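You operate a simulated robot arm through the tools that you are given. There is no shell and no other tool.

You run a simulated robot arm. Do the job below in one go: nothing can be reset, and whatever is moved stays where it is left.

## Task
Blow the dust off the black capsule and put it away.
Fine: it goes in the top coin drawer; lay it on the grey mat and press the bulb; shut the drawer after. Where these are worked on the way, their far stop is far enough and under half their travel is too little: top coin drawer.

It is judged by the outcome, as a careful person would: the job done as asked, and still so three seconds after it is handed in. It fails if anything else is knocked over, pushed out of place, dropped, spilled or broken.

## Robot
A 7-joint arm with a three-finger gripper, fixed in place. Base frame: the origin is on the floor under the middle of its stand, x ahead of it, y to its left, z up; the work surface is at about z = 76. Lengths are in cm, angles in degrees, forces in N, time in s.
It reaches about 134.2 cm from its shoulder. Its first joint turns from -166.0 to 166.0 degrees. Payload 2.69 kg.
Tool frame: the origin (TCP) lies between the finger pads and is the grasp point; the fingertips stand 3 cm ahead of it; z points along the fingers, y is the line along which they close. The gripper opens to 12.8 cm; its body begins 11.7 cm behind the TCP.
Orientation is that of the tool frame in the base frame, as a unit quaternion [w, x, y, z]. With the fingers straight down and closing along the base's y, the tool's x points along the base's -x, its y along +y and its z along -z.

## Interface
- The arm moves only by the tool send_rows. Its argument "commands" is a list of rows, each a list of 7 numbers: the shift along the tool's x, y, z in cm, then the turn, a rotation vector about the tool's x, y, z in rad, then the closure, from 0 (fully open) to 1 (shut). In form: [[tx, ty, tz, rx, ry, rz, fingers], ...]. A call has 1 to 20 rows; each row shifts and turns the commanded pose from where the row before left it, along the tool's axes as they then stand. A row lasts 0.2 s, in which the tool goes at most 5 cm and 8.6 degrees; a call with a longer step from one row to the next is refused whole, and so is a gripper value outside its range. Where a pose cannot be reached the arm comes as near as it can. A force on the tool above 40 N (or 10 N above the force at the start of the call, whichever is more), or a blocked arm, ends the call early, and 0.2 s more pass. The fingers move at their own pace (about 12.7 cm/s each) and stop on an object; they squeeze with about 30 N. The grip force told is the motor's: it shows also when the fingers shut on nothing. Time passes only in rows, and 0.2 s behind the last, so rows that do not move let the fingers close. It gives the time, the measured TCP pose, the force on the tool (base axes), the opening and the grip force at its end, in the units of the frame above (readings bear some noise), with the torque about the TCP (base axes, N m) and any sound that the robot's microphone picked up.
- Cameras (640 x 400 px; columns grow to the right, rows downward): "scene" is fixed at [22.06, -65.17, 157.78]; the picture's right is [0.72, -0.69, 0.00], its down [-0.33, -0.34, -0.88] and it looks along [0.61, 0.64, -0.47] (base axes); focal length 357 px, centre (320, 200). "wrist" rides on the gripper at [5.8, 5.4, -13.1] in the tool frame; the picture's right is [-0.68, 0.74, 0.00], its down [-0.62, -0.57, -0.55] and it looks along [-0.40, -0.37, 0.84] (tool axes); focal length 234 px, centre (320, 200). There is no depth. A picture from a camera that has moved, and an enlarged one, comes with that camera's place and axes in the base frame and with its lens.
- camera(camera): a new picture of that camera. No time passes.
- raise_lower(by): moves the trunk up (or, below 0, down) by that many cm; the arm rides with it, the base frame stays. It gives what a move gives, with no picture.
- zoom(camera, box): a new picture of the part [left, top, right, bottom] of that camera's present view, enlarged. No time passes.
- job_done(): hands the job in; it is judged then, once.

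Nothing tells you positions but the pictures and the camera data. Unless the task says otherwise, let go and move clear before handing in.

The tools are called after "Emit:" as name(argument=value, ...) on one line, values as JSON. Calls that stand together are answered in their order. send_rows: Moves the arm, as the interface text tells. Its arguments: {"type":"object","properties":{"commands":{"type":"array"}},"required":["commands"]} The other tools are called the same way: raise_lower (by) moves the trunk up or down; camera (camera) takes a picture; zoom (camera, box) takes an enlarged picture of a part of a camera's view; job_done () hands the job in.

At the start:

```text
clock: 0.0
tool_pos: [62.69, 12.43, 120.23]
tool_rot: [0.0, 0.0, 1.0, -0.001]
wrist_force: [0.3, 0.2, 0.8]
moment: [0.02, 0.02, -0.03]
gripper_width: 12.81
grasp_force: 0.0
trunk travel left (down, up): [-15.0, 20.0]
```

scene: 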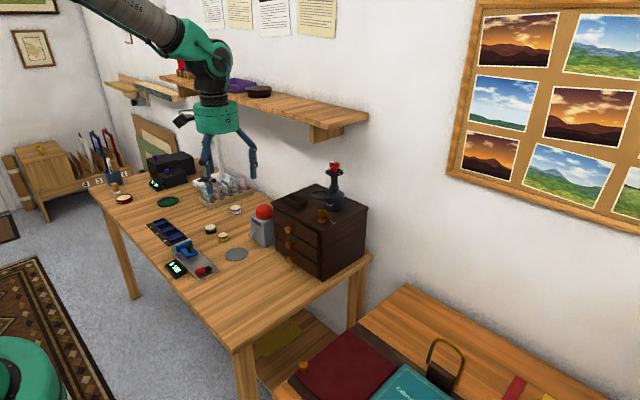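
wrist: 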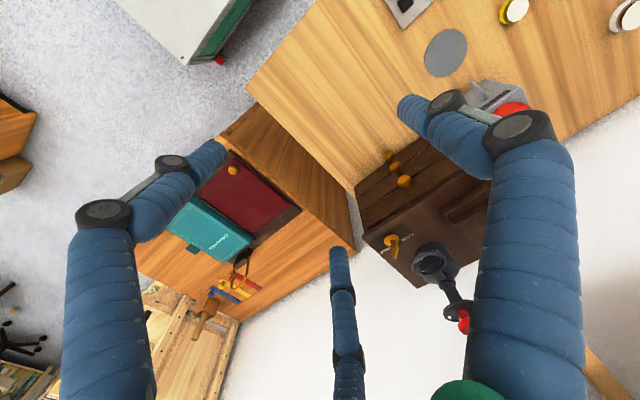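

I see a workbench with a small three-drawer cabinet, a red bulb on a grey block, a grey round mat and several small capsules. I'll enlarge the scene to identify things.

Emit:
zoom(camera="scene", box=[140, 180, 300, 280])

Emit:
zoom(camera="scene", box=[240, 150, 400, 280])

Emit:
zoom(camera="scene", box=[80, 140, 280, 265])

Emit:
zoom(camera="wrist", box=[340, 0, 640, 200])

```text
4.00 times, centred on (220, 230) of scene
camera zoom: at [22.06, -65.17, 157.78], right [0.72, -0.69, 0.0], down [-0.33, -0.34, -0.88], along [0.61, 0.64, -0.47], focal length 1428 px, centre (720, 80)
```

zoom: 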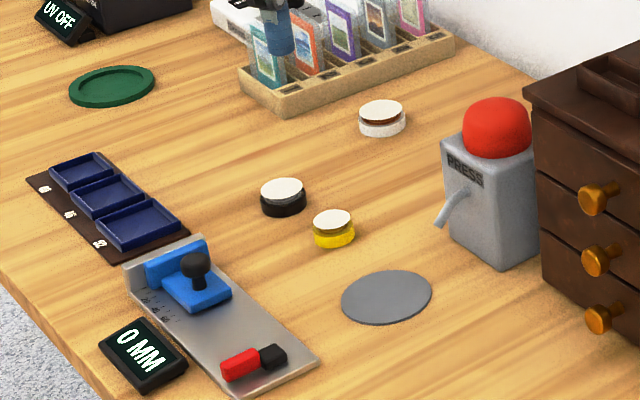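

```text
3.08 times, centred on (320, 215) of scene
camera zoom: at [22.06, -65.17, 157.78], right [0.72, -0.69, 0.0], down [-0.33, -0.34, -0.88], along [0.61, 0.64, -0.47], focal length 1098 px, centre (320, 154)
```

zoom: 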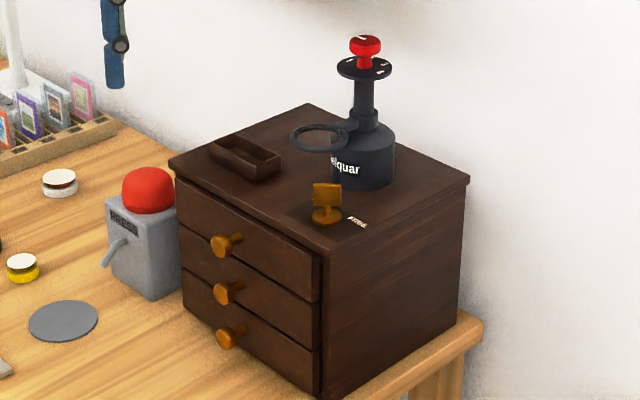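

```text
3.20 times, centred on (180, 202) of scene
camera zoom: at [22.06, -65.17, 157.78], right [0.72, -0.69, 0.0], down [-0.33, -0.34, -0.88], along [0.61, 0.64, -0.47], focal length 1142 px, centre (768, 192)
```

zoom: 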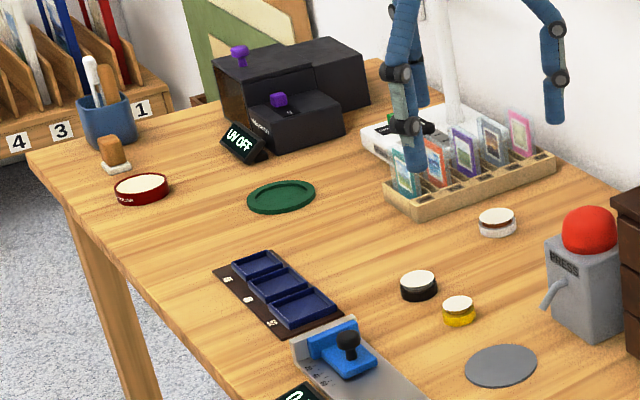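

```text
2.00 times, centred on (490, 100) of wrist
camera zoom: at [56.84, 17.73, 133.4], right [0.68, 0.74, 0.0], down [0.62, -0.57, 0.55], along [0.4, -0.37, -0.84], focal length 468 px, centre (-20, 400)
```

zoom: 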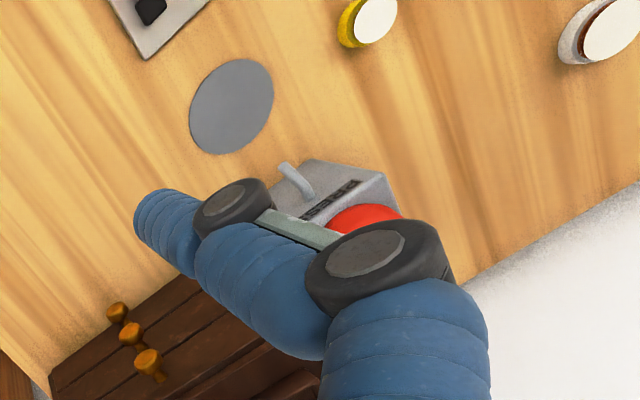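

The black capsule is left of the yellow one; the mat sits in front of the bulb's nozzle. There's a brass fitting with lettering on top of the cabinet that may be a lock, so I'll look closer.

Emit:
zoom(camera="scene", box=[305, 195, 355, 235])

Emit:
zoom(camera="wrist", box=[340, 130, 500, 280])

Emit:
zoom(camera="scene", box=[195, 215, 245, 250])

Emit:
zoom(camera="scene", box=[265, 180, 345, 230])

```text
10.00 times, centred on (330, 215) of scene
camera zoom: at [22.06, -65.17, 157.78], right [0.72, -0.69, 0.0], down [-0.33, -0.34, -0.88], along [0.61, 0.64, -0.47], focal length 3569 px, centre (220, 50)
```

zoom: 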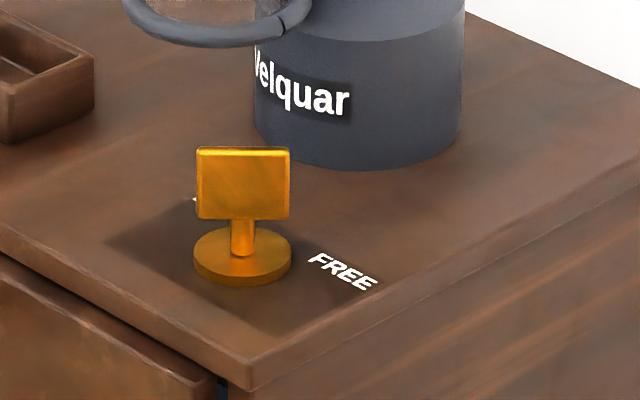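

```text
2.67 times, centred on (420, 205) of wrist
camera zoom: at [56.84, 17.73, 133.4], right [0.68, 0.74, 0.0], down [0.62, -0.57, 0.55], along [0.4, -0.37, -0.84], focal length 624 px, centre (53, 187)
```

zoom: 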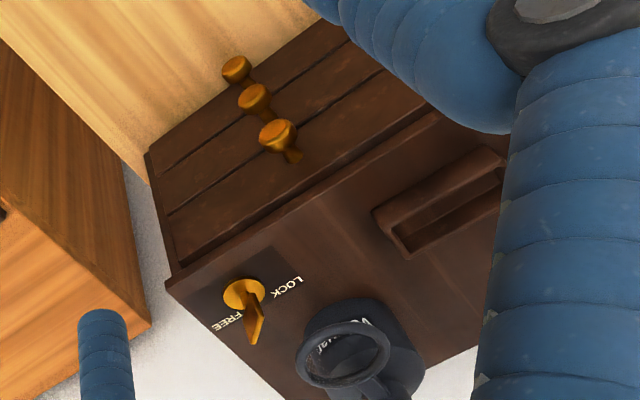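

```text
11.43 times, centred on (220, 232) of scene
camera zoom: at [22.06, -65.17, 157.78], right [0.72, -0.69, 0.0], down [-0.33, -0.34, -0.88], along [0.61, 0.64, -0.47], focal length 4079 px, centre (1463, -171)
```

zoom: 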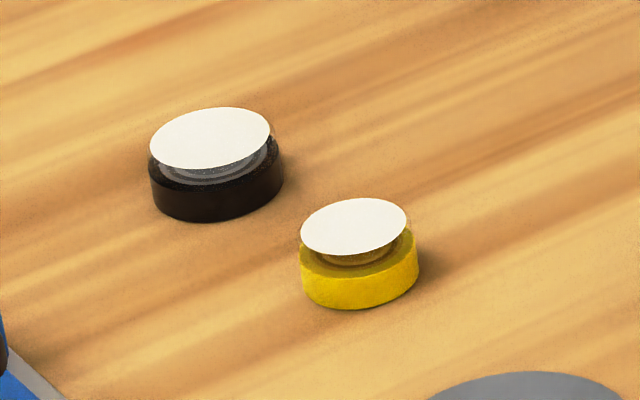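

```text
8.00 times, centred on (305, 205) of scene
camera zoom: at [22.06, -65.17, 157.78], right [0.72, -0.69, 0.0], down [-0.33, -0.34, -0.88], along [0.61, 0.64, -0.47], focal length 2855 px, centre (440, 160)
```

zoom: 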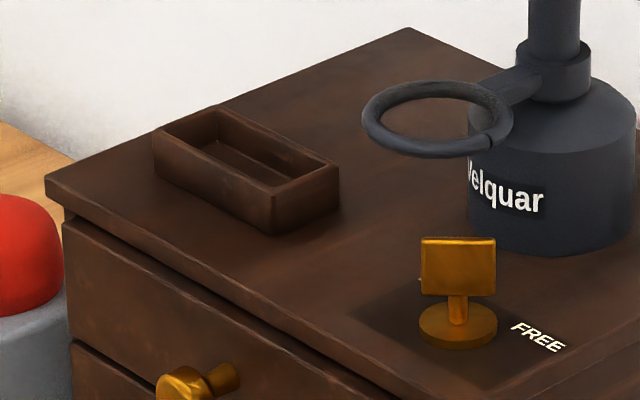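

The lock tab is lined up with FREE, so the drawer should slide. I estimate the black capsule at about (75.6, 56.3), the mat at (75, 35), the bulb at (90, 36, 88) and the top knob at (84.5, 15, 92). I'll move above the black capsule for a closer view.

Emit:
send_rows(commands=[[-1.17, 3.98, 1.6, 0, 0, 0, 0], [-1.17, 3.98, 1.6, 0, 0, 0, 0], [-1.17, 3.98, 1.6, 0, 0, 0, 0], [-1.17, 3.98, 1.6, 0, 0, 0, 0], [-1.17, 3.98, 1.6, 0, 0, 0, 0.2], [-1.17, 3.98, 1.6, 0, 0, 0, 0.45], [-1.17, 3.98, 1.6, 0, 0, 0, 0.45], [-1.17, 3.98, 1.6, 0, 0, 0, 0.45], [-1.17, 3.98, 1.6, 0, 0, 0, 0.45], [-1.17, 3.98, 1.6, 0, 0, 0, 0.45], [-1.17, 3.98, 1.6, 0, 0, 0, 0.45], [0, 0, 0, 0, 0, 0, 0.45]])

Emit:
camera(camera="wrist")

Emit:
camera(camera="scene")

```text
clock: 2.6
tool_pos: [75.57, 56.46, 102.8]
tool_rot: [0.0, 0.001, 1.0, 0.0]
wrist_force: [-0.4, 0.1, -0.6]
moment: [-0.05, 0.06, 0.04]
gripper_width: 7.03
grasp_force: 0.2
trunk travel left (down, up): [-15.0, 20.0]
```

```text
taken
camera wrist: at [69.76, 61.69, 115.78], right [0.68, 0.74, 0.0], down [0.62, -0.57, 0.55], along [0.4, -0.37, -0.84], focal length 234 px, centre (320, 200)
```

wrist: 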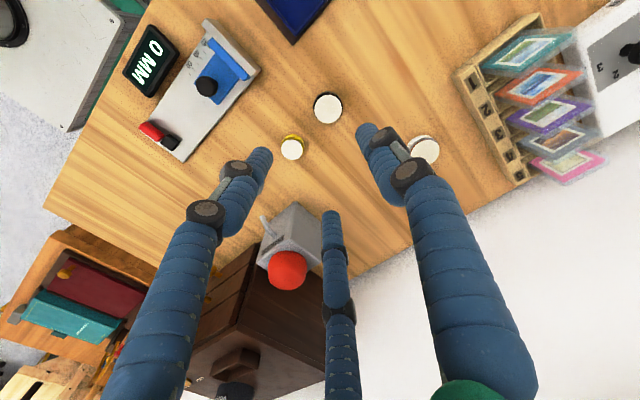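

```text
taken
```

scene: 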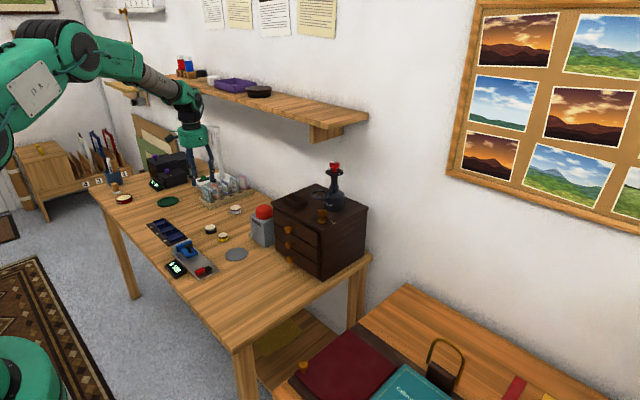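

The wrist view puts the black capsule at about (76.1, 57.2), with the yellow one some 9 cm toward -y, which falls in the gap between the two front fingers. I'll go down to just above it and check the alignment.

Emit:
send_rows(commands=[[-0.106, 0.148, 3.6, 0, 0, 0, 0.45], [-0.106, 0.148, 3.6, 0, 0, 0, 0.45], [-0.106, 0.148, 3.6, 0, 0, 0, 0.45], [-0.106, 0.148, 3.6, 0, 0, 0, 0.45], [-0.106, 0.148, 3.2, 0, 0, 0, 0.45], [0, 0, 0, 0, 0, 0, 0.45]])

Emit:
camera(camera="wrist")

Emit:
zoom(camera="scene", box=[160, 180, 260, 260])

```text
clock: 4.0
tool_pos: [76.3, 56.93, 85.08]
tool_rot: [0.0, 0.0, 1.0, 0.0]
wrist_force: [-0.7, 0.0, -1.2]
moment: [-0.03, 0.02, 0.01]
gripper_width: 7.06
grasp_force: 0.1
trunk travel left (down, up): [-15.0, 20.0]
```

```text
taken
camera wrist: at [70.43, 62.3, 98.14], right [0.68, 0.74, 0.0], down [0.62, -0.57, 0.55], along [0.4, -0.37, -0.84], focal length 234 px, centre (320, 200)
```

wrist: 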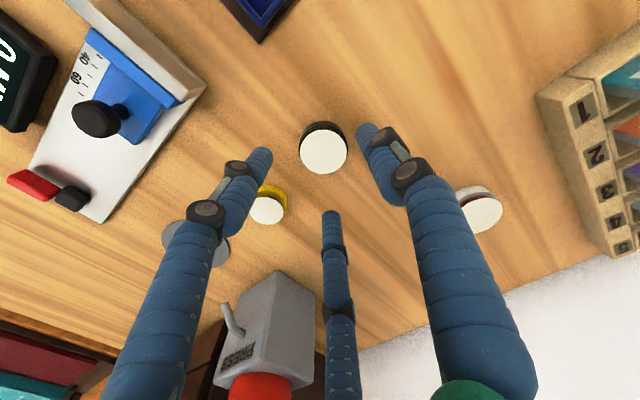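

```text
5.00 times, centred on (210, 220) of scene
camera zoom: at [22.06, -65.17, 157.78], right [0.72, -0.69, 0.0], down [-0.33, -0.34, -0.88], along [0.61, 0.64, -0.47], focal length 1785 px, centre (870, 100)
```

zoom: 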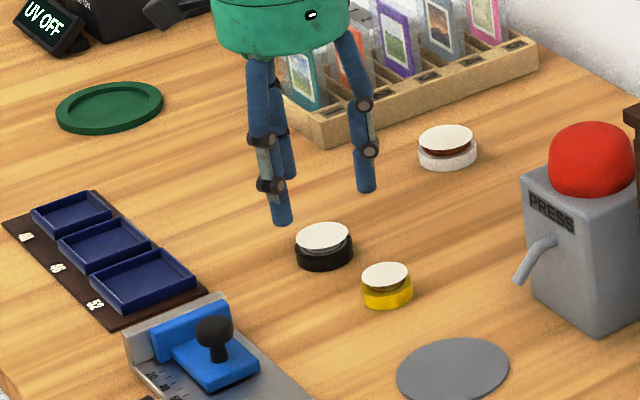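

The fingers are centred around the black capsule, which I place at about (76.4, 57.1), with clearance to the yellow one. I'll lower to just above the table and close.

Emit:
send_rows(commands=[[-0.04, 0.07, 2.0, 0, 0, 0, 0.45], [-0.04, 0.07, 2.0, 0, 0, 0, 0.45], [-0.02, 0.06, 1.7, 0, 0, 0, 0.45], [0, 0, 0, 0, 0, 0, 0.45]])

Emit:
zoom(camera="scene", box=[180, 200, 260, 260])

Emit:
camera(camera="wrist")

```text
clock: 5.0
tool_pos: [76.37, 57.25, 79.31]
tool_rot: [0.001, 0.0, 1.0, 0.0]
wrist_force: [-0.1, -0.3, 0.0]
moment: [0.02, 0.03, 0.0]
gripper_width: 7.0
grasp_force: 0.0
trunk travel left (down, up): [-15.0, 20.0]
```

```text
6.67 times, centred on (220, 230) of scene
camera zoom: at [22.06, -65.17, 157.78], right [0.72, -0.69, 0.0], down [-0.33, -0.34, -0.88], along [0.61, 0.64, -0.47], focal length 2380 px, centre (987, 0)
```

zoom: 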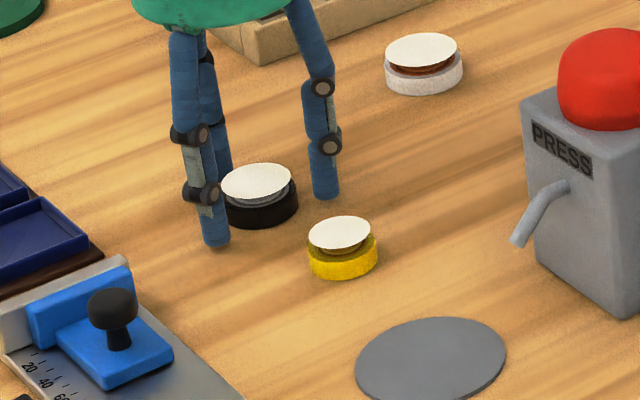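

```text
taken
camera wrist: at [70.45, 62.51, 92.47], right [0.68, 0.74, 0.0], down [0.62, -0.57, 0.55], along [0.4, -0.37, -0.84], focal length 234 px, centre (320, 200)
```

wrist: 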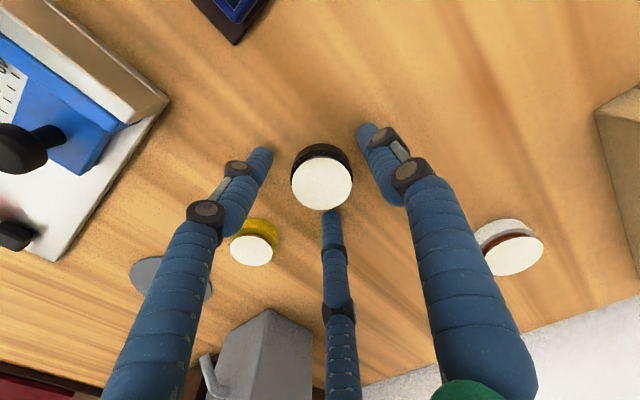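

The capsule sits centred between the three fingers. I'll close on it now.

Emit:
send_rows(commands=[[0, 0, 0, 0, 0, 0, 0.55], [0, 0, 0, 0, 0, 0, 0.65], [0, 0, 0, 0, 0, 0, 0.8], [0, 0, 0, 0, 0, 0, 0.8]])

Emit:
camera(camera="wrist")

```text
clock: 6.0
tool_pos: [76.24, 57.12, 79.34]
tool_rot: [-0.001, 0.0, 1.0, 0.0]
wrist_force: [-0.8, 0.1, 1.3]
moment: [0.02, -0.02, -0.02]
gripper_width: 4.44
grasp_force: 29.9
trunk travel left (down, up): [-15.0, 20.0]
```

```text
taken
camera wrist: at [70.44, 62.49, 92.49], right [0.68, 0.74, 0.0], down [0.62, -0.57, 0.55], along [0.4, -0.37, -0.84], focal length 234 px, centre (320, 200)
```

wrist: 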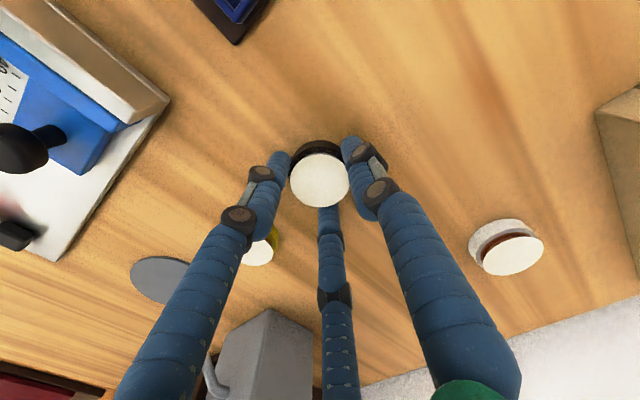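

The capsule is held firmly (30 N, 4.4 cm). I'll lift it, carry it over to the mat at about (75.0, 35.8), and turn the hand 30° so that the gap between fingers faces the nozzle.

Emit:
send_rows(commands=[[0, 0, -2.0, 0, 0, 0, 0.8], [0, 0, -4.0, 0, 0, 0, 0.8], [0, 0, -4.0, 0, 0, 0, 0.8], [0.25, -4.27, 0, 0, 0, 0, 0.8], [0.25, -4.27, 0, 0, 0, 0, 0.8], [0.25, -4.27, 0, 0, 0, 0, 0.8], [0.25, -4.27, 0, 0, 0, 0, 0.8], [0.25, -4.27, 0, 0, 0, 0, 0.8], [0, 0, 0, 0, 0, 0.131, 0.8], [0, 0, 0, 0, 0, 0.131, 0.8], [0, 0, 0, 0, 0, 0.131, 0.8], [0, 0, 0, 0, 0, 0.131, 0.8], [0, 0, 0, 0, 0, 0, 0.8]])

Emit:
camera(camera="wrist")

Emit:
zoom(camera="scene", box=[180, 170, 300, 270])

```text
clock: 8.8
tool_pos: [74.87, 35.71, 89.37]
tool_rot: [0.0, 0.26, 0.966, 0.0]
wrist_force: [-0.5, -0.2, -1.0]
moment: [0.0, -0.01, -0.02]
gripper_width: 4.44
grasp_force: 30.2
trunk travel left (down, up): [-15.0, 20.0]
```

```text
taken
camera wrist: at [72.59, 43.26, 102.49], right [0.95, 0.3, 0.0], down [0.25, -0.8, 0.55], along [0.16, -0.52, -0.84], focal length 234 px, centre (320, 200)
```

wrist: 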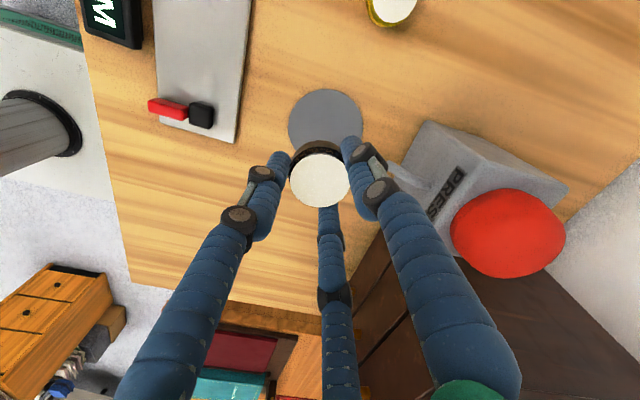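

```text
4.00 times, centred on (240, 220) of scene
camera zoom: at [22.06, -65.17, 157.78], right [0.72, -0.69, 0.0], down [-0.33, -0.34, -0.88], along [0.61, 0.64, -0.47], focal length 1428 px, centre (640, 120)
```

zoom: 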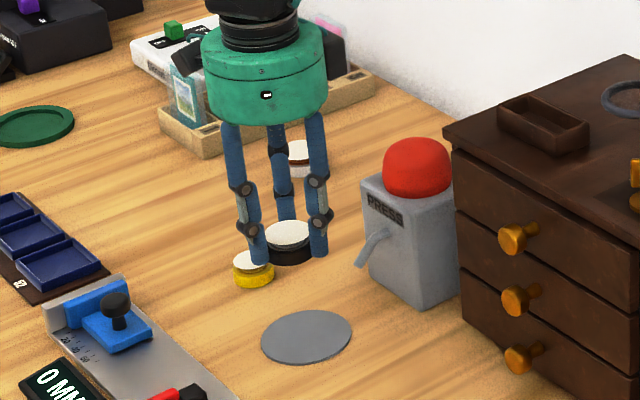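

The mat is centred at about (75.1, 35.8), nearly under the capsule. I'll lower in, slowly near the end, and watch the force.

Emit:
send_rows(commands=[[-0.12, 0.19, 2.8, 0, 0, 0, 0.8], [0, 0, 2.8, 0, 0, 0, 0.8], [0, 0, 2.8, 0, 0, 0, 0.8], [0, 0, 0.6, 0, 0, 0, 0.8], [0, 0, 0.4, 0, 0, 0, 0.8], [0, 0, 0, 0, 0, 0, 0.8]])

Emit:
zoom(camera="scene", box=[200, 200, 280, 265])

Emit:
camera(camera="wrist")

```text
clock: 10.2
tool_pos: [75.14, 35.89, 80.01]
tool_rot: [0.001, 0.259, 0.966, 0.0]
wrist_force: [0.6, 0.4, -0.7]
moment: [-0.03, -0.01, 0.01]
gripper_width: 4.46
grasp_force: 30.0
trunk travel left (down, up): [-15.0, 20.0]
```

```text
6.15 times, centred on (240, 232) of scene
camera zoom: at [22.06, -65.17, 157.78], right [0.72, -0.69, 0.0], down [-0.33, -0.34, -0.88], along [0.61, 0.64, -0.47], focal length 2196 px, centre (812, 0)
```

zoom: 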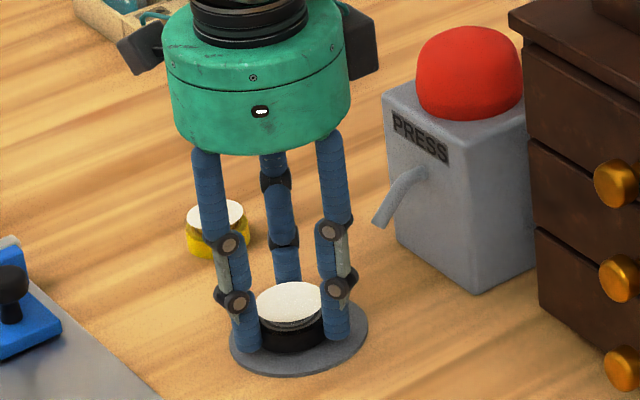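

```text
taken
camera wrist: at [72.76, 43.39, 93.07], right [0.95, 0.3, 0.0], down [0.25, -0.8, 0.55], along [0.16, -0.52, -0.84], focal length 234 px, centre (320, 200)
```

wrist: 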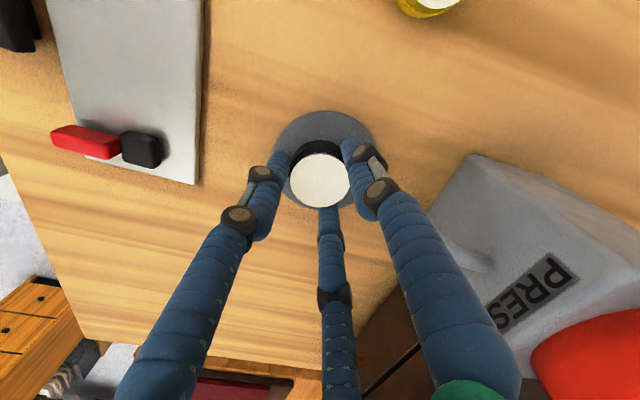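

The capsule is centred over the mat, a few millimetres up. I'll lower in small steps until it touches.

Emit:
send_rows(commands=[[0, 0, 0.15, 0, 0, 0, 0.8], [0, 0, 0.1, 0, 0, 0, 0.8], [0, 0, 0.05, 0, 0, 0, 0.8], [0, 0, 0, 0, 0, 0, 0.8]])

```text
clock: 11.2
tool_pos: [75.08, 35.84, 79.76]
tool_rot: [0.0, 0.259, 0.966, -0.001]
wrist_force: [-0.7, -0.1, 0.8]
moment: [-0.06, 0.02, -0.02]
gripper_width: 4.43
grasp_force: 30.4
trunk travel left (down, up): [-15.0, 20.0]
```

Emit:
send_rows(commands=[[0, 0, 0.08, 0, 0, 0, 0.8], [0, 0, 0.07, 0, 0, 0, 0.8], [0, 0, 0, 0, 0, 0, 0.8]])

```text
clock: 12.0
tool_pos: [75.12, 35.91, 79.77]
tool_rot: [0.0, 0.259, 0.966, 0.0]
wrist_force: [-3.8, -3.0, 13.7]
moment: [-0.21, 0.07, -0.04]
gripper_width: 4.44
grasp_force: 29.6
trunk travel left (down, up): [-15.0, 20.0]
```

It's touching the mat now (about 14 N). I'll ease off a hair, open and look before rising.

Emit:
send_rows(commands=[[0, 0, -0.1, 0, 0, 0, 0.8], [0, 0, 0, 0, 0, 0, 0.6], [0, 0, 0, 0, 0, 0, 0.5], [0, 0, 0, 0, 0, 0, 0.45], [0, 0, 0, 0, 0, 0, 0.45]])

Emit:
camera(camera="wrist")

Emit:
zoom(camera="scene", box=[200, 200, 280, 265])

```text
clock: 13.2
tool_pos: [75.2, 35.84, 79.62]
tool_rot: [0.0, 0.259, 0.966, 0.0]
wrist_force: [-0.4, 0.3, 0.6]
moment: [0.01, -0.02, 0.02]
gripper_width: 7.04
grasp_force: 0.1
trunk travel left (down, up): [-15.0, 20.0]
```

```text
taken
camera wrist: at [72.8, 43.4, 92.75], right [0.95, 0.3, 0.0], down [0.25, -0.8, 0.55], along [0.16, -0.52, -0.84], focal length 234 px, centre (320, 200)
```

wrist: 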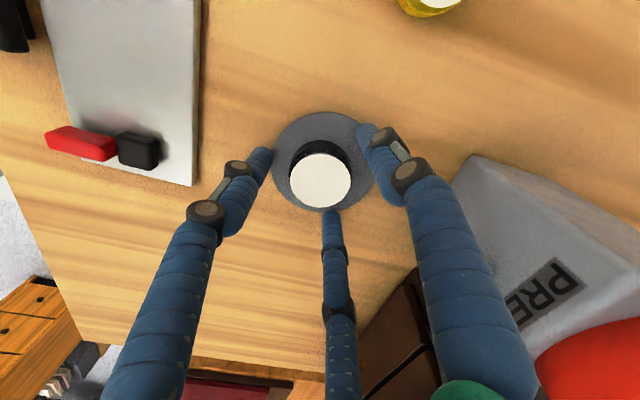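

```text
6.15 times, centred on (240, 232) of scene
camera zoom: at [22.06, -65.17, 157.78], right [0.72, -0.69, 0.0], down [-0.33, -0.34, -0.88], along [0.61, 0.64, -0.47], focal length 2196 px, centre (812, 0)
```

zoom: 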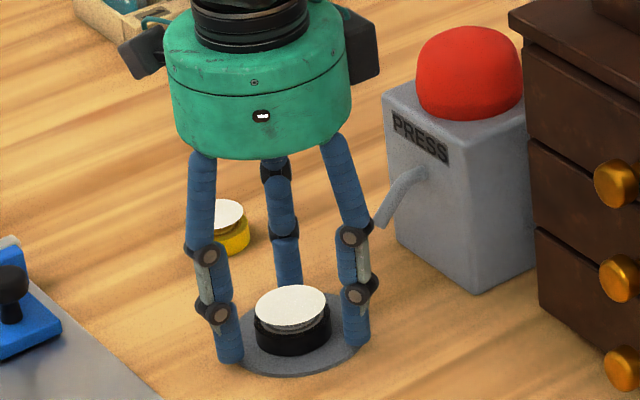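

The capsule is standing free on the mat. I'll rise straight up, and check the shelf on the wall before going near the bulb.

Emit:
send_rows(commands=[[0, 0, -2.0, 0, 0, 0, 0.45], [0, 0, -4.0, 0, 0, 0, 0.45], [0, 0, -4.5, 0, 0, 0, 0.45], [0, 0, -4.5, 0, 0, 0, 0.45], [0, 0, -4.5, 0, 0, 0, 0.45], [0, 0, -4.5, 0, 0, 0, 0.45], [0, 0, 0, 0, 0, 0, 0.8], [0, 0, 0, 0, 0, 0, 1.0], [0, 0, 0, 0, 0, 0, 1.0]])

Emit:
camera(camera="scene")

Emit:
camera(camera="wrist")

Emit:
zoom(camera="scene", box=[170, 60, 390, 198])

```text
clock: 15.2
tool_pos: [75.29, 35.77, 103.83]
tool_rot: [0.0, 0.259, 0.966, 0.0]
wrist_force: [0.3, -0.4, -1.0]
moment: [0.01, 0.01, 0.02]
gripper_width: 0.21
grasp_force: 30.0
trunk travel left (down, up): [-15.0, 20.0]
```

```text
taken
```

scene: 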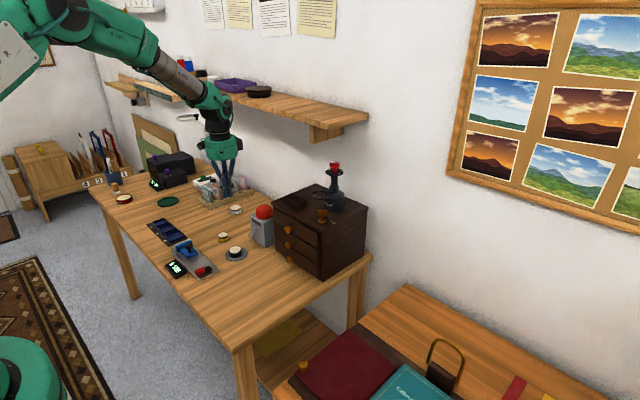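

```text
taken
camera wrist: at [72.81, 43.32, 116.84], right [0.95, 0.3, 0.0], down [0.25, -0.8, 0.55], along [0.16, -0.52, -0.84], focal length 234 px, centre (320, 200)
```

wrist: 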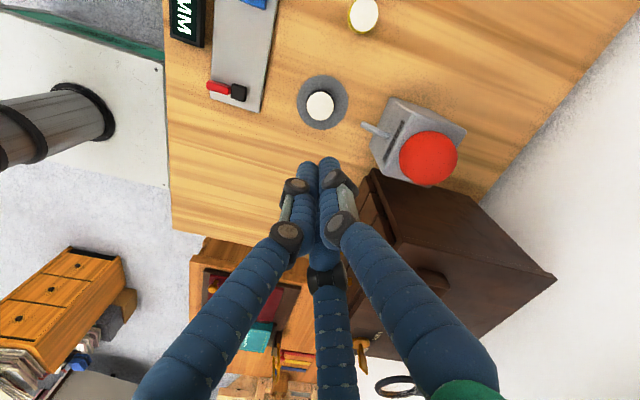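

```text
2.90 times, centred on (280, 129) of scene
camera zoom: at [22.06, -65.17, 157.78], right [0.72, -0.69, 0.0], down [-0.33, -0.34, -0.88], along [0.61, 0.64, -0.47], focal length 1035 px, centre (436, 406)
```

zoom: 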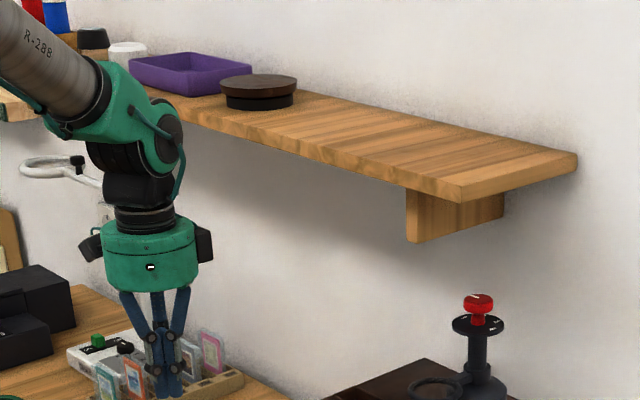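

The fingers are closed. The shelf's front edge is near x≈95 and z≈126, so I'll lean the hand back 20° to keep the wrist clear of it, then move over the bulb.

Emit:
send_rows(commands=[[0, 0, 0, -0.0582, -0.1007, 0, 1.0], [0, 0, 0, -0.0582, -0.1007, 0, 1.0], [0, 0, 0, -0.0582, -0.1007, 0, 1.0], [-2.615, 1.58, 1.11, 0, 0, 0, 1.0], [-2.615, 1.58, 1.11, 0, 0, 0, 1.0], [-2.615, 1.58, 1.11, 0, 0, 0, 1.0], [-2.615, 1.58, 1.11, 0, 0, 0, 1.0], [0, 0, 0, 0, 0, 0, 1.0]])

Emit:
camera(camera="scene")

Emit:
camera(camera="wrist")

Emit:
zoom(camera="scene", box=[190, 130, 310, 260])

```text
clock: 17.0
tool_pos: [88.22, 36.09, 103.62]
tool_rot: [0.168, 0.255, 0.951, 0.045]
wrist_force: [0.3, -0.3, -0.7]
moment: [0.0, 0.0, 0.02]
gripper_width: 0.22
grasp_force: 30.1
trunk travel left (down, up): [-15.0, 20.0]
```

```text
taken
```

scene: 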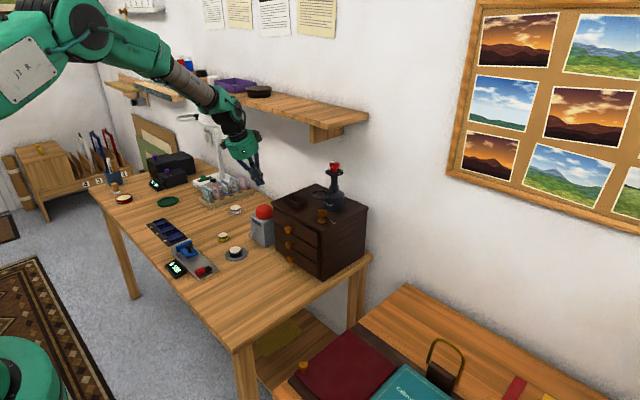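

```text
taken
camera wrist: at [81.53, 43.59, 115.09], right [0.9, 0.3, 0.33], down [0.05, -0.8, 0.6], along [0.44, -0.52, -0.73], focal length 234 px, centre (320, 200)
```

wrist: 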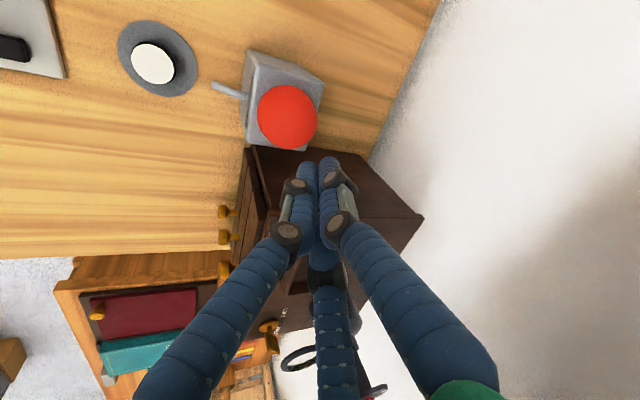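

```text
3.08 times, centred on (250, 195) of scene
camera zoom: at [22.06, -65.17, 157.78], right [0.72, -0.69, 0.0], down [-0.33, -0.34, -0.88], along [0.61, 0.64, -0.47], focal length 1098 px, centre (535, 215)
```

zoom: 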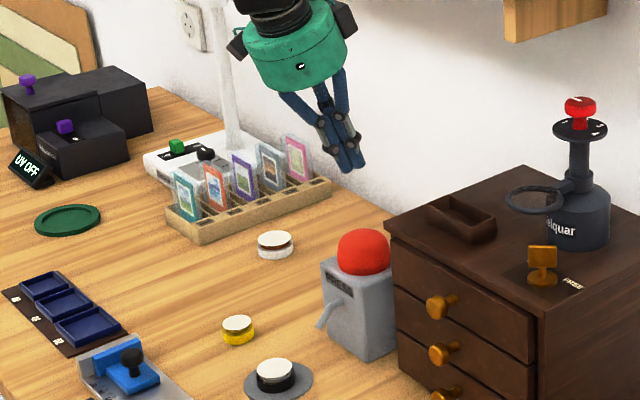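

The fingertips are directly over the bulb at (89.3, 36.1). I'll come down to just above it and then press slowly.

Emit:
send_rows(commands=[[0.74, -0.4275, 2.35, 0, 0, 0, 1.0], [0.74, -0.4275, 2.35, 0, 0, 0, 1.0], [0.592, -0.342, 1.88, 0, 0, 0, 1.0], [0.148, -0.0855, 0.47, 0, 0, 0, 1.0], [0.148, -0.0855, 0.47, 0, 0, 0, 1.0], [0, 0, 0, 0, 0, 0, 1.0]])

Emit:
zoom(camera="scene", box=[200, 170, 300, 260])

Emit:
camera(camera="wrist")

```text
clock: 18.4
tool_pos: [88.26, 36.08, 95.67]
tool_rot: [0.167, 0.255, 0.951, 0.045]
wrist_force: [0.4, -0.5, 0.5]
moment: [-0.01, -0.01, -0.02]
gripper_width: 0.21
grasp_force: 29.9
trunk travel left (down, up): [-15.0, 20.0]
```

```text
4.44 times, centred on (250, 215) of scene
camera zoom: at [22.06, -65.17, 157.78], right [0.72, -0.69, 0.0], down [-0.33, -0.34, -0.88], along [0.61, 0.64, -0.47], focal length 1586 px, centre (631, 133)
```

zoom: 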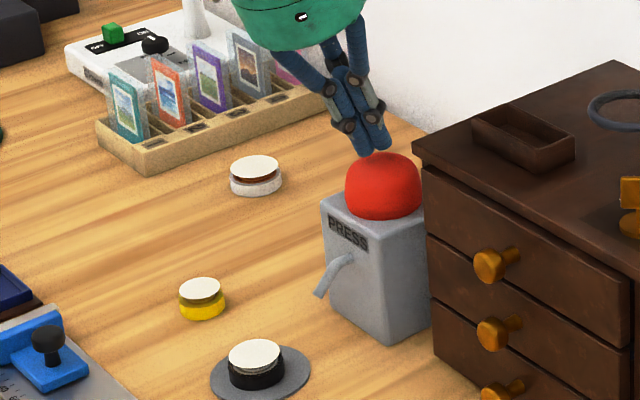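

```text
taken
camera wrist: at [81.48, 43.65, 107.15], right [0.9, 0.3, 0.33], down [0.05, -0.8, 0.6], along [0.44, -0.52, -0.73], focal length 234 px, centre (320, 200)
```

wrist: 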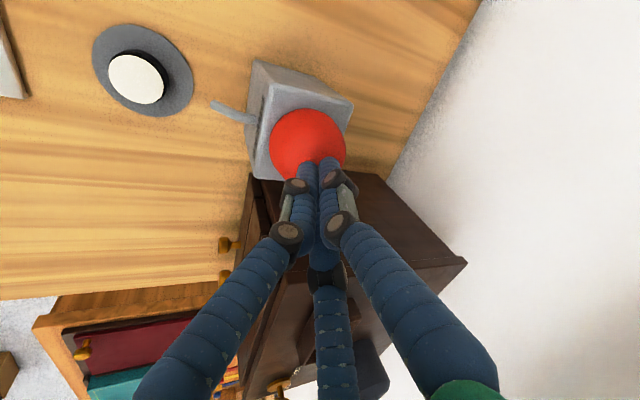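

The tips are just above the bulb's crown. I'll press down in small steps and watch the force and sound.

Emit:
send_rows(commands=[[0.118, -0.068, 0.376, 0, 0, 0, 1.0], [0.118, -0.068, 0.376, 0, 0, 0, 1.0], [0.118, -0.068, 0.376, 0, 0, 0, 1.0], [0.118, -0.068, 0.376, 0, 0, 0, 1.0], [0.118, -0.068, 0.376, 0, 0, 0, 1.0]])

Emit:
zoom(camera="scene", box=[200, 170, 300, 260])

```text
clock: 19.6
tool_pos: [88.13, 35.98, 93.7]
tool_rot: [0.167, 0.255, 0.951, 0.046]
wrist_force: [-0.8, 1.3, 2.7]
moment: [0.03, 0.02, 0.01]
gripper_width: 0.22
grasp_force: 30.0
trunk travel left (down, up): [-15.0, 20.0]
```

```text
4.44 times, centred on (250, 215) of scene
camera zoom: at [22.06, -65.17, 157.78], right [0.72, -0.69, 0.0], down [-0.33, -0.34, -0.88], along [0.61, 0.64, -0.47], focal length 1586 px, centre (631, 133)
```

zoom: 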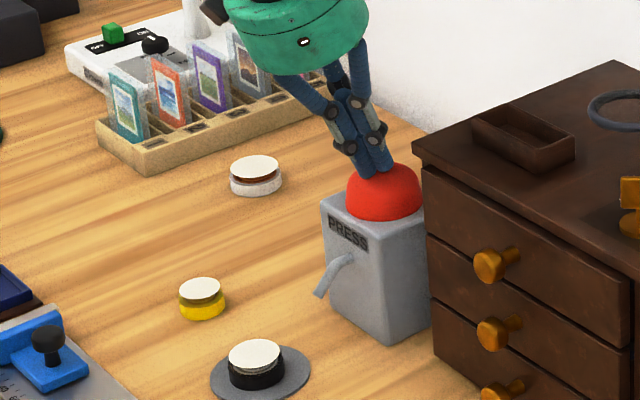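

The tips have met the bulb and it is beginning to give. I'll press further.

Emit:
send_rows(commands=[[0.118, -0.068, 0.376, 0, 0, 0, 1.0], [0.118, -0.068, 0.376, 0, 0, 0, 1.0], [0.118, -0.068, 0.376, 0, 0, 0, 1.0], [0, 0, 0, 0, 0, 0, 1.0]])

Emit:
zoom(camera="scene", box=[200, 170, 300, 260])

```text
clock: 20.6
tool_pos: [88.08, 35.94, 92.65]
tool_rot: [0.168, 0.256, 0.951, 0.045]
wrist_force: [-7.4, 0.8, 13.5]
moment: [0.07, 0.18, -0.03]
gripper_width: 0.21
grasp_force: 30.4
trunk travel left (down, up): [-15.0, 20.0]
heard: click
```

```text
4.44 times, centred on (250, 215) of scene
camera zoom: at [22.06, -65.17, 157.78], right [0.72, -0.69, 0.0], down [-0.33, -0.34, -0.88], along [0.61, 0.64, -0.47], focal length 1586 px, centre (631, 133)
```

zoom: 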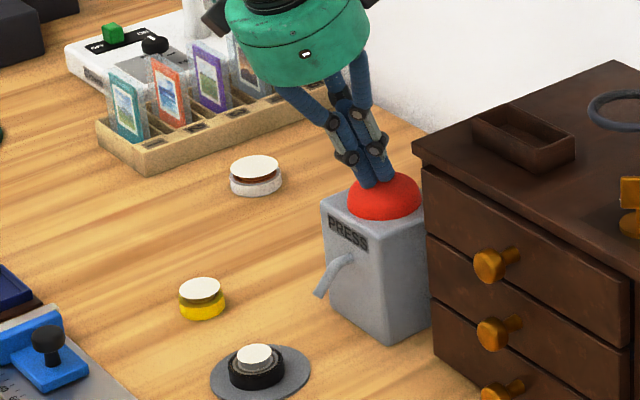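

A click, and the white dust layer on the black capsule has shrunk. It may take more than one puff, so I'll release the bulb and look.

Emit:
send_rows(commands=[[-0.148, 0.0855, -0.47, 0, 0, 0, 1.0], [-0.296, 0.171, -0.94, 0, 0, 0, 1.0], [-0.296, 0.171, -0.94, 0, 0, 0, 1.0], [-0.148, 0.0855, -0.47, 0, 0, 0, 1.0], [0, 0, 0, 0, 0, 0, 1.0]])

Emit:
zoom(camera="scene", box=[215, 225, 265, 265])

Emit:
camera(camera="wrist")

Emit:
zoom(camera="scene", box=[200, 170, 300, 260])

```text
clock: 21.8
tool_pos: [88.22, 36.07, 95.44]
tool_rot: [0.168, 0.255, 0.951, 0.045]
wrist_force: [0.1, 0.2, 0.1]
moment: [0.01, 0.0, -0.02]
gripper_width: 0.22
grasp_force: 30.7
trunk travel left (down, up): [-15.0, 20.0]
```

```text
10.00 times, centred on (240, 245) of scene
camera zoom: at [22.06, -65.17, 157.78], right [0.72, -0.69, 0.0], down [-0.33, -0.34, -0.88], along [0.61, 0.64, -0.47], focal length 3569 px, centre (1120, -250)
```

zoom: 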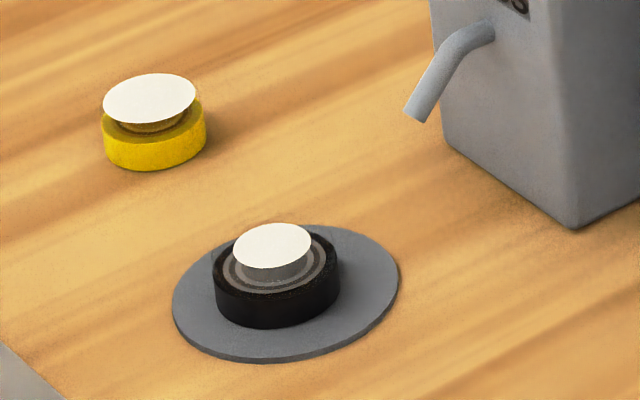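

```text
taken
camera wrist: at [81.49, 43.6, 106.89], right [0.9, 0.3, 0.33], down [0.05, -0.8, 0.6], along [0.44, -0.52, -0.73], focal length 234 px, centre (320, 200)
```

wrist: 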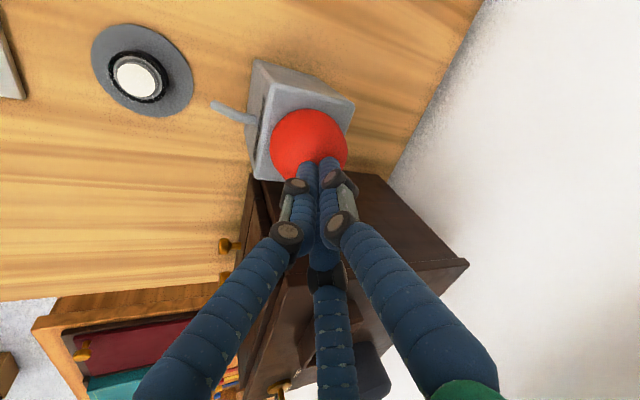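

```text
4.44 times, centred on (250, 215) of scene
camera zoom: at [22.06, -65.17, 157.78], right [0.72, -0.69, 0.0], down [-0.33, -0.34, -0.88], along [0.61, 0.64, -0.47], focal length 1586 px, centre (631, 133)
```

zoom: 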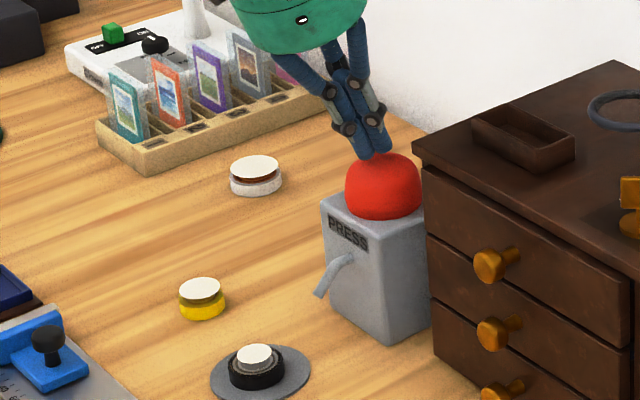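

The dust has shrunk to a smaller patch, so another press is needed. The bulb sprang back; pressing it again the same way.

Emit:
send_rows(commands=[[0.296, -0.171, 0.94, 0, 0, 0, 1.0], [0.148, -0.0855, 0.47, 0, 0, 0, 1.0], [0.148, -0.0855, 0.47, 0, 0, 0, 1.0], [0.148, -0.0855, 0.47, 0, 0, 0, 1.0], [0.118, -0.068, 0.376, 0, 0, 0, 1.0], [0, 0, 0, 0, 0, 0, 1.0]])

Emit:
zoom(camera="scene", box=[200, 170, 300, 260])

```text
clock: 23.2
tool_pos: [88.19, 36.01, 92.64]
tool_rot: [0.168, 0.256, 0.951, 0.045]
wrist_force: [-1.0, -0.1, 10.7]
moment: [-0.02, -0.01, 0.03]
gripper_width: 0.22
grasp_force: 30.7
trunk travel left (down, up): [-15.0, 20.0]
heard: click
```

```text
4.44 times, centred on (250, 215) of scene
camera zoom: at [22.06, -65.17, 157.78], right [0.72, -0.69, 0.0], down [-0.33, -0.34, -0.88], along [0.61, 0.64, -0.47], focal length 1586 px, centre (631, 133)
```

zoom: 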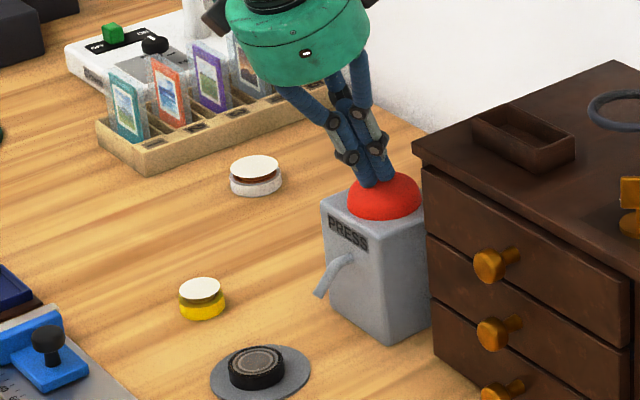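

The second puff cleared the black capsule completely. I'll release the bulb, rise clear, and move across in front of the cabinet.

Emit:
send_rows(commands=[[-0.148, 0.0855, -0.47, 0, 0, 0, 1.0], [-0.888, 0.513, -2.82, 0, 0, 0, 1.0], [-0.888, 0.513, -2.82, 0, 0, 0, 1.0], [-0.888, 0.513, -2.82, 0, 0, 0, 1.0], [-0.888, 0.513, -2.82, 0, 0, 0, 1.0], [-0.15, -3.763, -1.525, 0, 0, 0, 1.0], [-0.15, -3.763, -1.525, 0, 0, 0, 1.0], [-0.15, -3.763, -1.525, 0, 0, 0, 1.0], [-0.15, -3.763, -1.525, 0, 0, 0, 1.0], [-0.15, -3.763, -1.525, 0, 0, 0, 1.0], [-0.15, -3.763, -1.525, 0, 0, 0, 1.0], [0, 0, 0, 0, 0, 0, 1.0]])

Emit:
camera(camera="wrist")

Emit:
zoom(camera="scene", box=[200, 170, 360, 290])

```text
clock: 25.8
tool_pos: [75.13, 16.02, 110.07]
tool_rot: [0.167, 0.256, 0.951, 0.046]
wrist_force: [-0.2, -0.5, 1.3]
moment: [0.02, -0.02, -0.01]
gripper_width: 0.2
grasp_force: 29.7
trunk travel left (down, up): [-15.0, 20.0]
```

```text
taken
camera wrist: at [68.4, 23.55, 121.56], right [0.9, 0.3, 0.33], down [0.05, -0.8, 0.6], along [0.44, -0.52, -0.73], focal length 234 px, centre (320, 200)
```

wrist: 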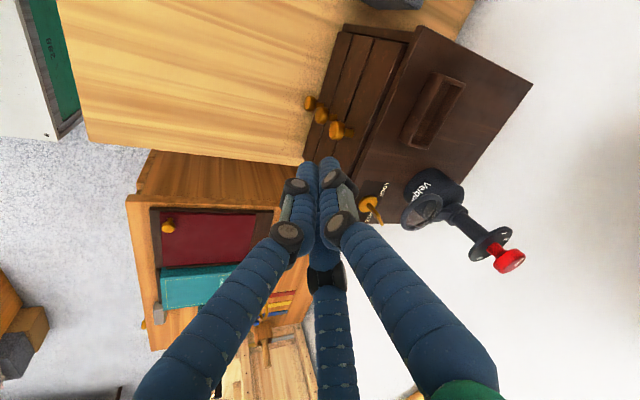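

```text
3.33 times, centred on (280, 230) of scene
camera zoom: at [22.06, -65.17, 157.78], right [0.72, -0.69, 0.0], down [-0.33, -0.34, -0.88], along [0.61, 0.64, -0.47], focal length 1190 px, centre (453, 100)
```

zoom: 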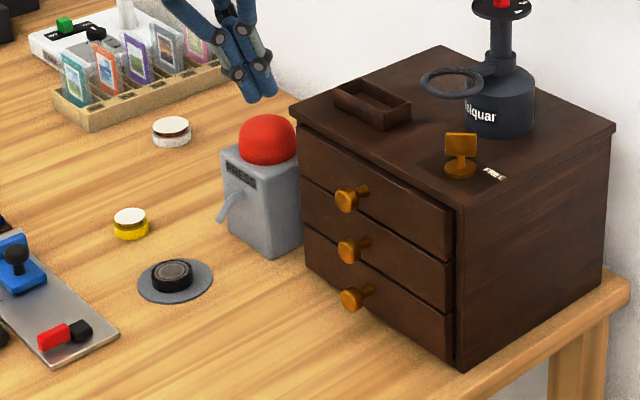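

The capsule is clean and still on the mat. Now I'll take a closer look at the top knob to triangulate it.

Emit:
zoom(camera="wrist", box=[280, 70, 440, 170])

Emit:
zoom(camera="scene", box=[265, 205, 325, 245])

```text
4.00 times, centred on (360, 120) of wrist
camera zoom: at [68.4, 23.55, 121.56], right [0.9, 0.3, 0.33], down [0.05, -0.8, 0.6], along [0.44, -0.52, -0.73], focal length 937 px, centre (160, 520)
```

zoom: 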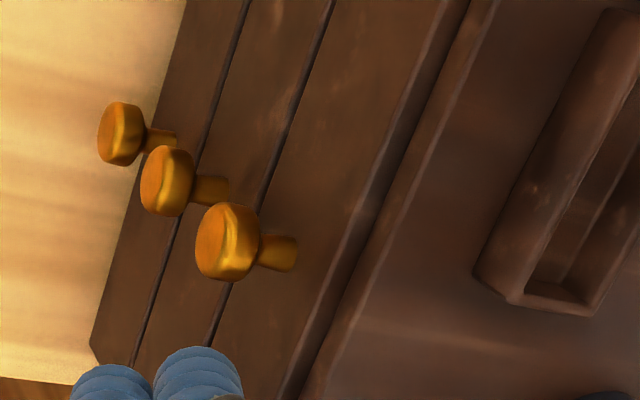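

```text
10.00 times, centred on (295, 225) of scene
camera zoom: at [22.06, -65.17, 157.78], right [0.72, -0.69, 0.0], down [-0.33, -0.34, -0.88], along [0.61, 0.64, -0.47], focal length 3569 px, centre (570, -50)
```

zoom: 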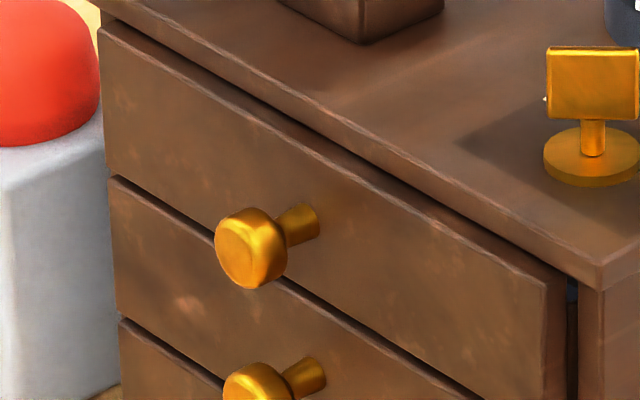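

I place the top knob's head at about (84.3, 15.3, 92.6), 2.6 cm across, with the drawer face at x≈87. I'll turn the hand horizontal (pointing +x, one finger up) while high, before coming down to the knob.

Emit:
send_rows(commands=[[0, 0, 0, -0.0919, -0.053, 0.0757, 1.0], [0, 0, 0, -0.0919, -0.053, 0.0757, 1.0], [0, 0, 0, -0.0919, -0.053, 0.0757, 1.0], [0, 0, 0, -0.0919, -0.053, 0.0757, 1.0], [0, 0, 0, -0.0919, -0.053, 0.0757, 0.8], [0, 0, 0, -0.0919, -0.053, 0.0757, 0.55], [0, 0, 0, -0.0919, -0.053, 0.0757, 0.55], [0, 0, 0, -0.0919, -0.053, 0.0757, 0.55], [0, 0, 0, -0.0919, -0.053, 0.0757, 0.55], [0, 0, 0, -0.0919, -0.053, 0.0757, 0.55], [0, 0, 0, -0.0919, -0.053, 0.0757, 0.55], [0, 0, 0, -0.0919, -0.053, 0.0757, 0.55], [0, 0, 0, 0, 0, 0, 0.55]])

Emit:
camera(camera="wrist")

Emit:
camera(camera="scene")

```text
clock: 28.6
tool_pos: [75.13, 16.47, 110.03]
tool_rot: [0.5, 0.501, 0.499, 0.5]
wrist_force: [0.0, 0.5, -0.8]
moment: [-0.01, -0.03, 0.01]
gripper_width: 5.74
grasp_force: 0.1
out of reach, approached as far as the arm can: row 6
trunk travel left (down, up): [-15.0, 20.0]
```

```text
taken
camera wrist: at [62.02, 22.29, 115.36], right [0.0, -0.68, 0.74], down [-0.55, -0.61, -0.57], along [0.84, -0.41, -0.37], focal length 234 px, centre (320, 200)
```

wrist: 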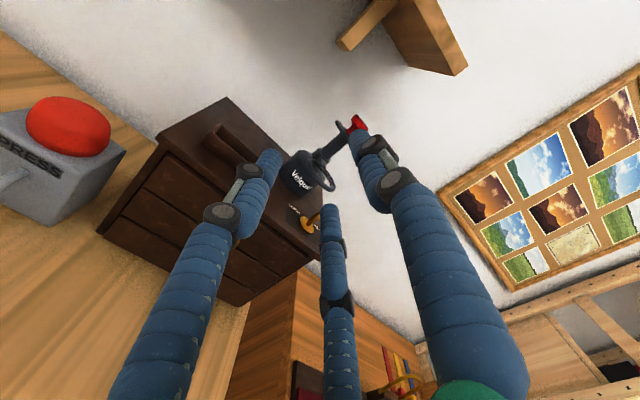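

```text
taken
```

scene: 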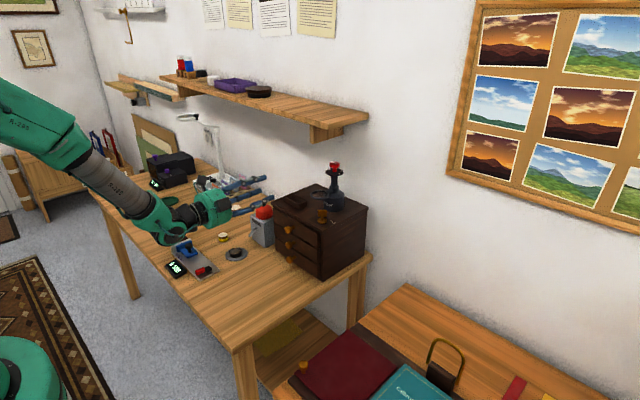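

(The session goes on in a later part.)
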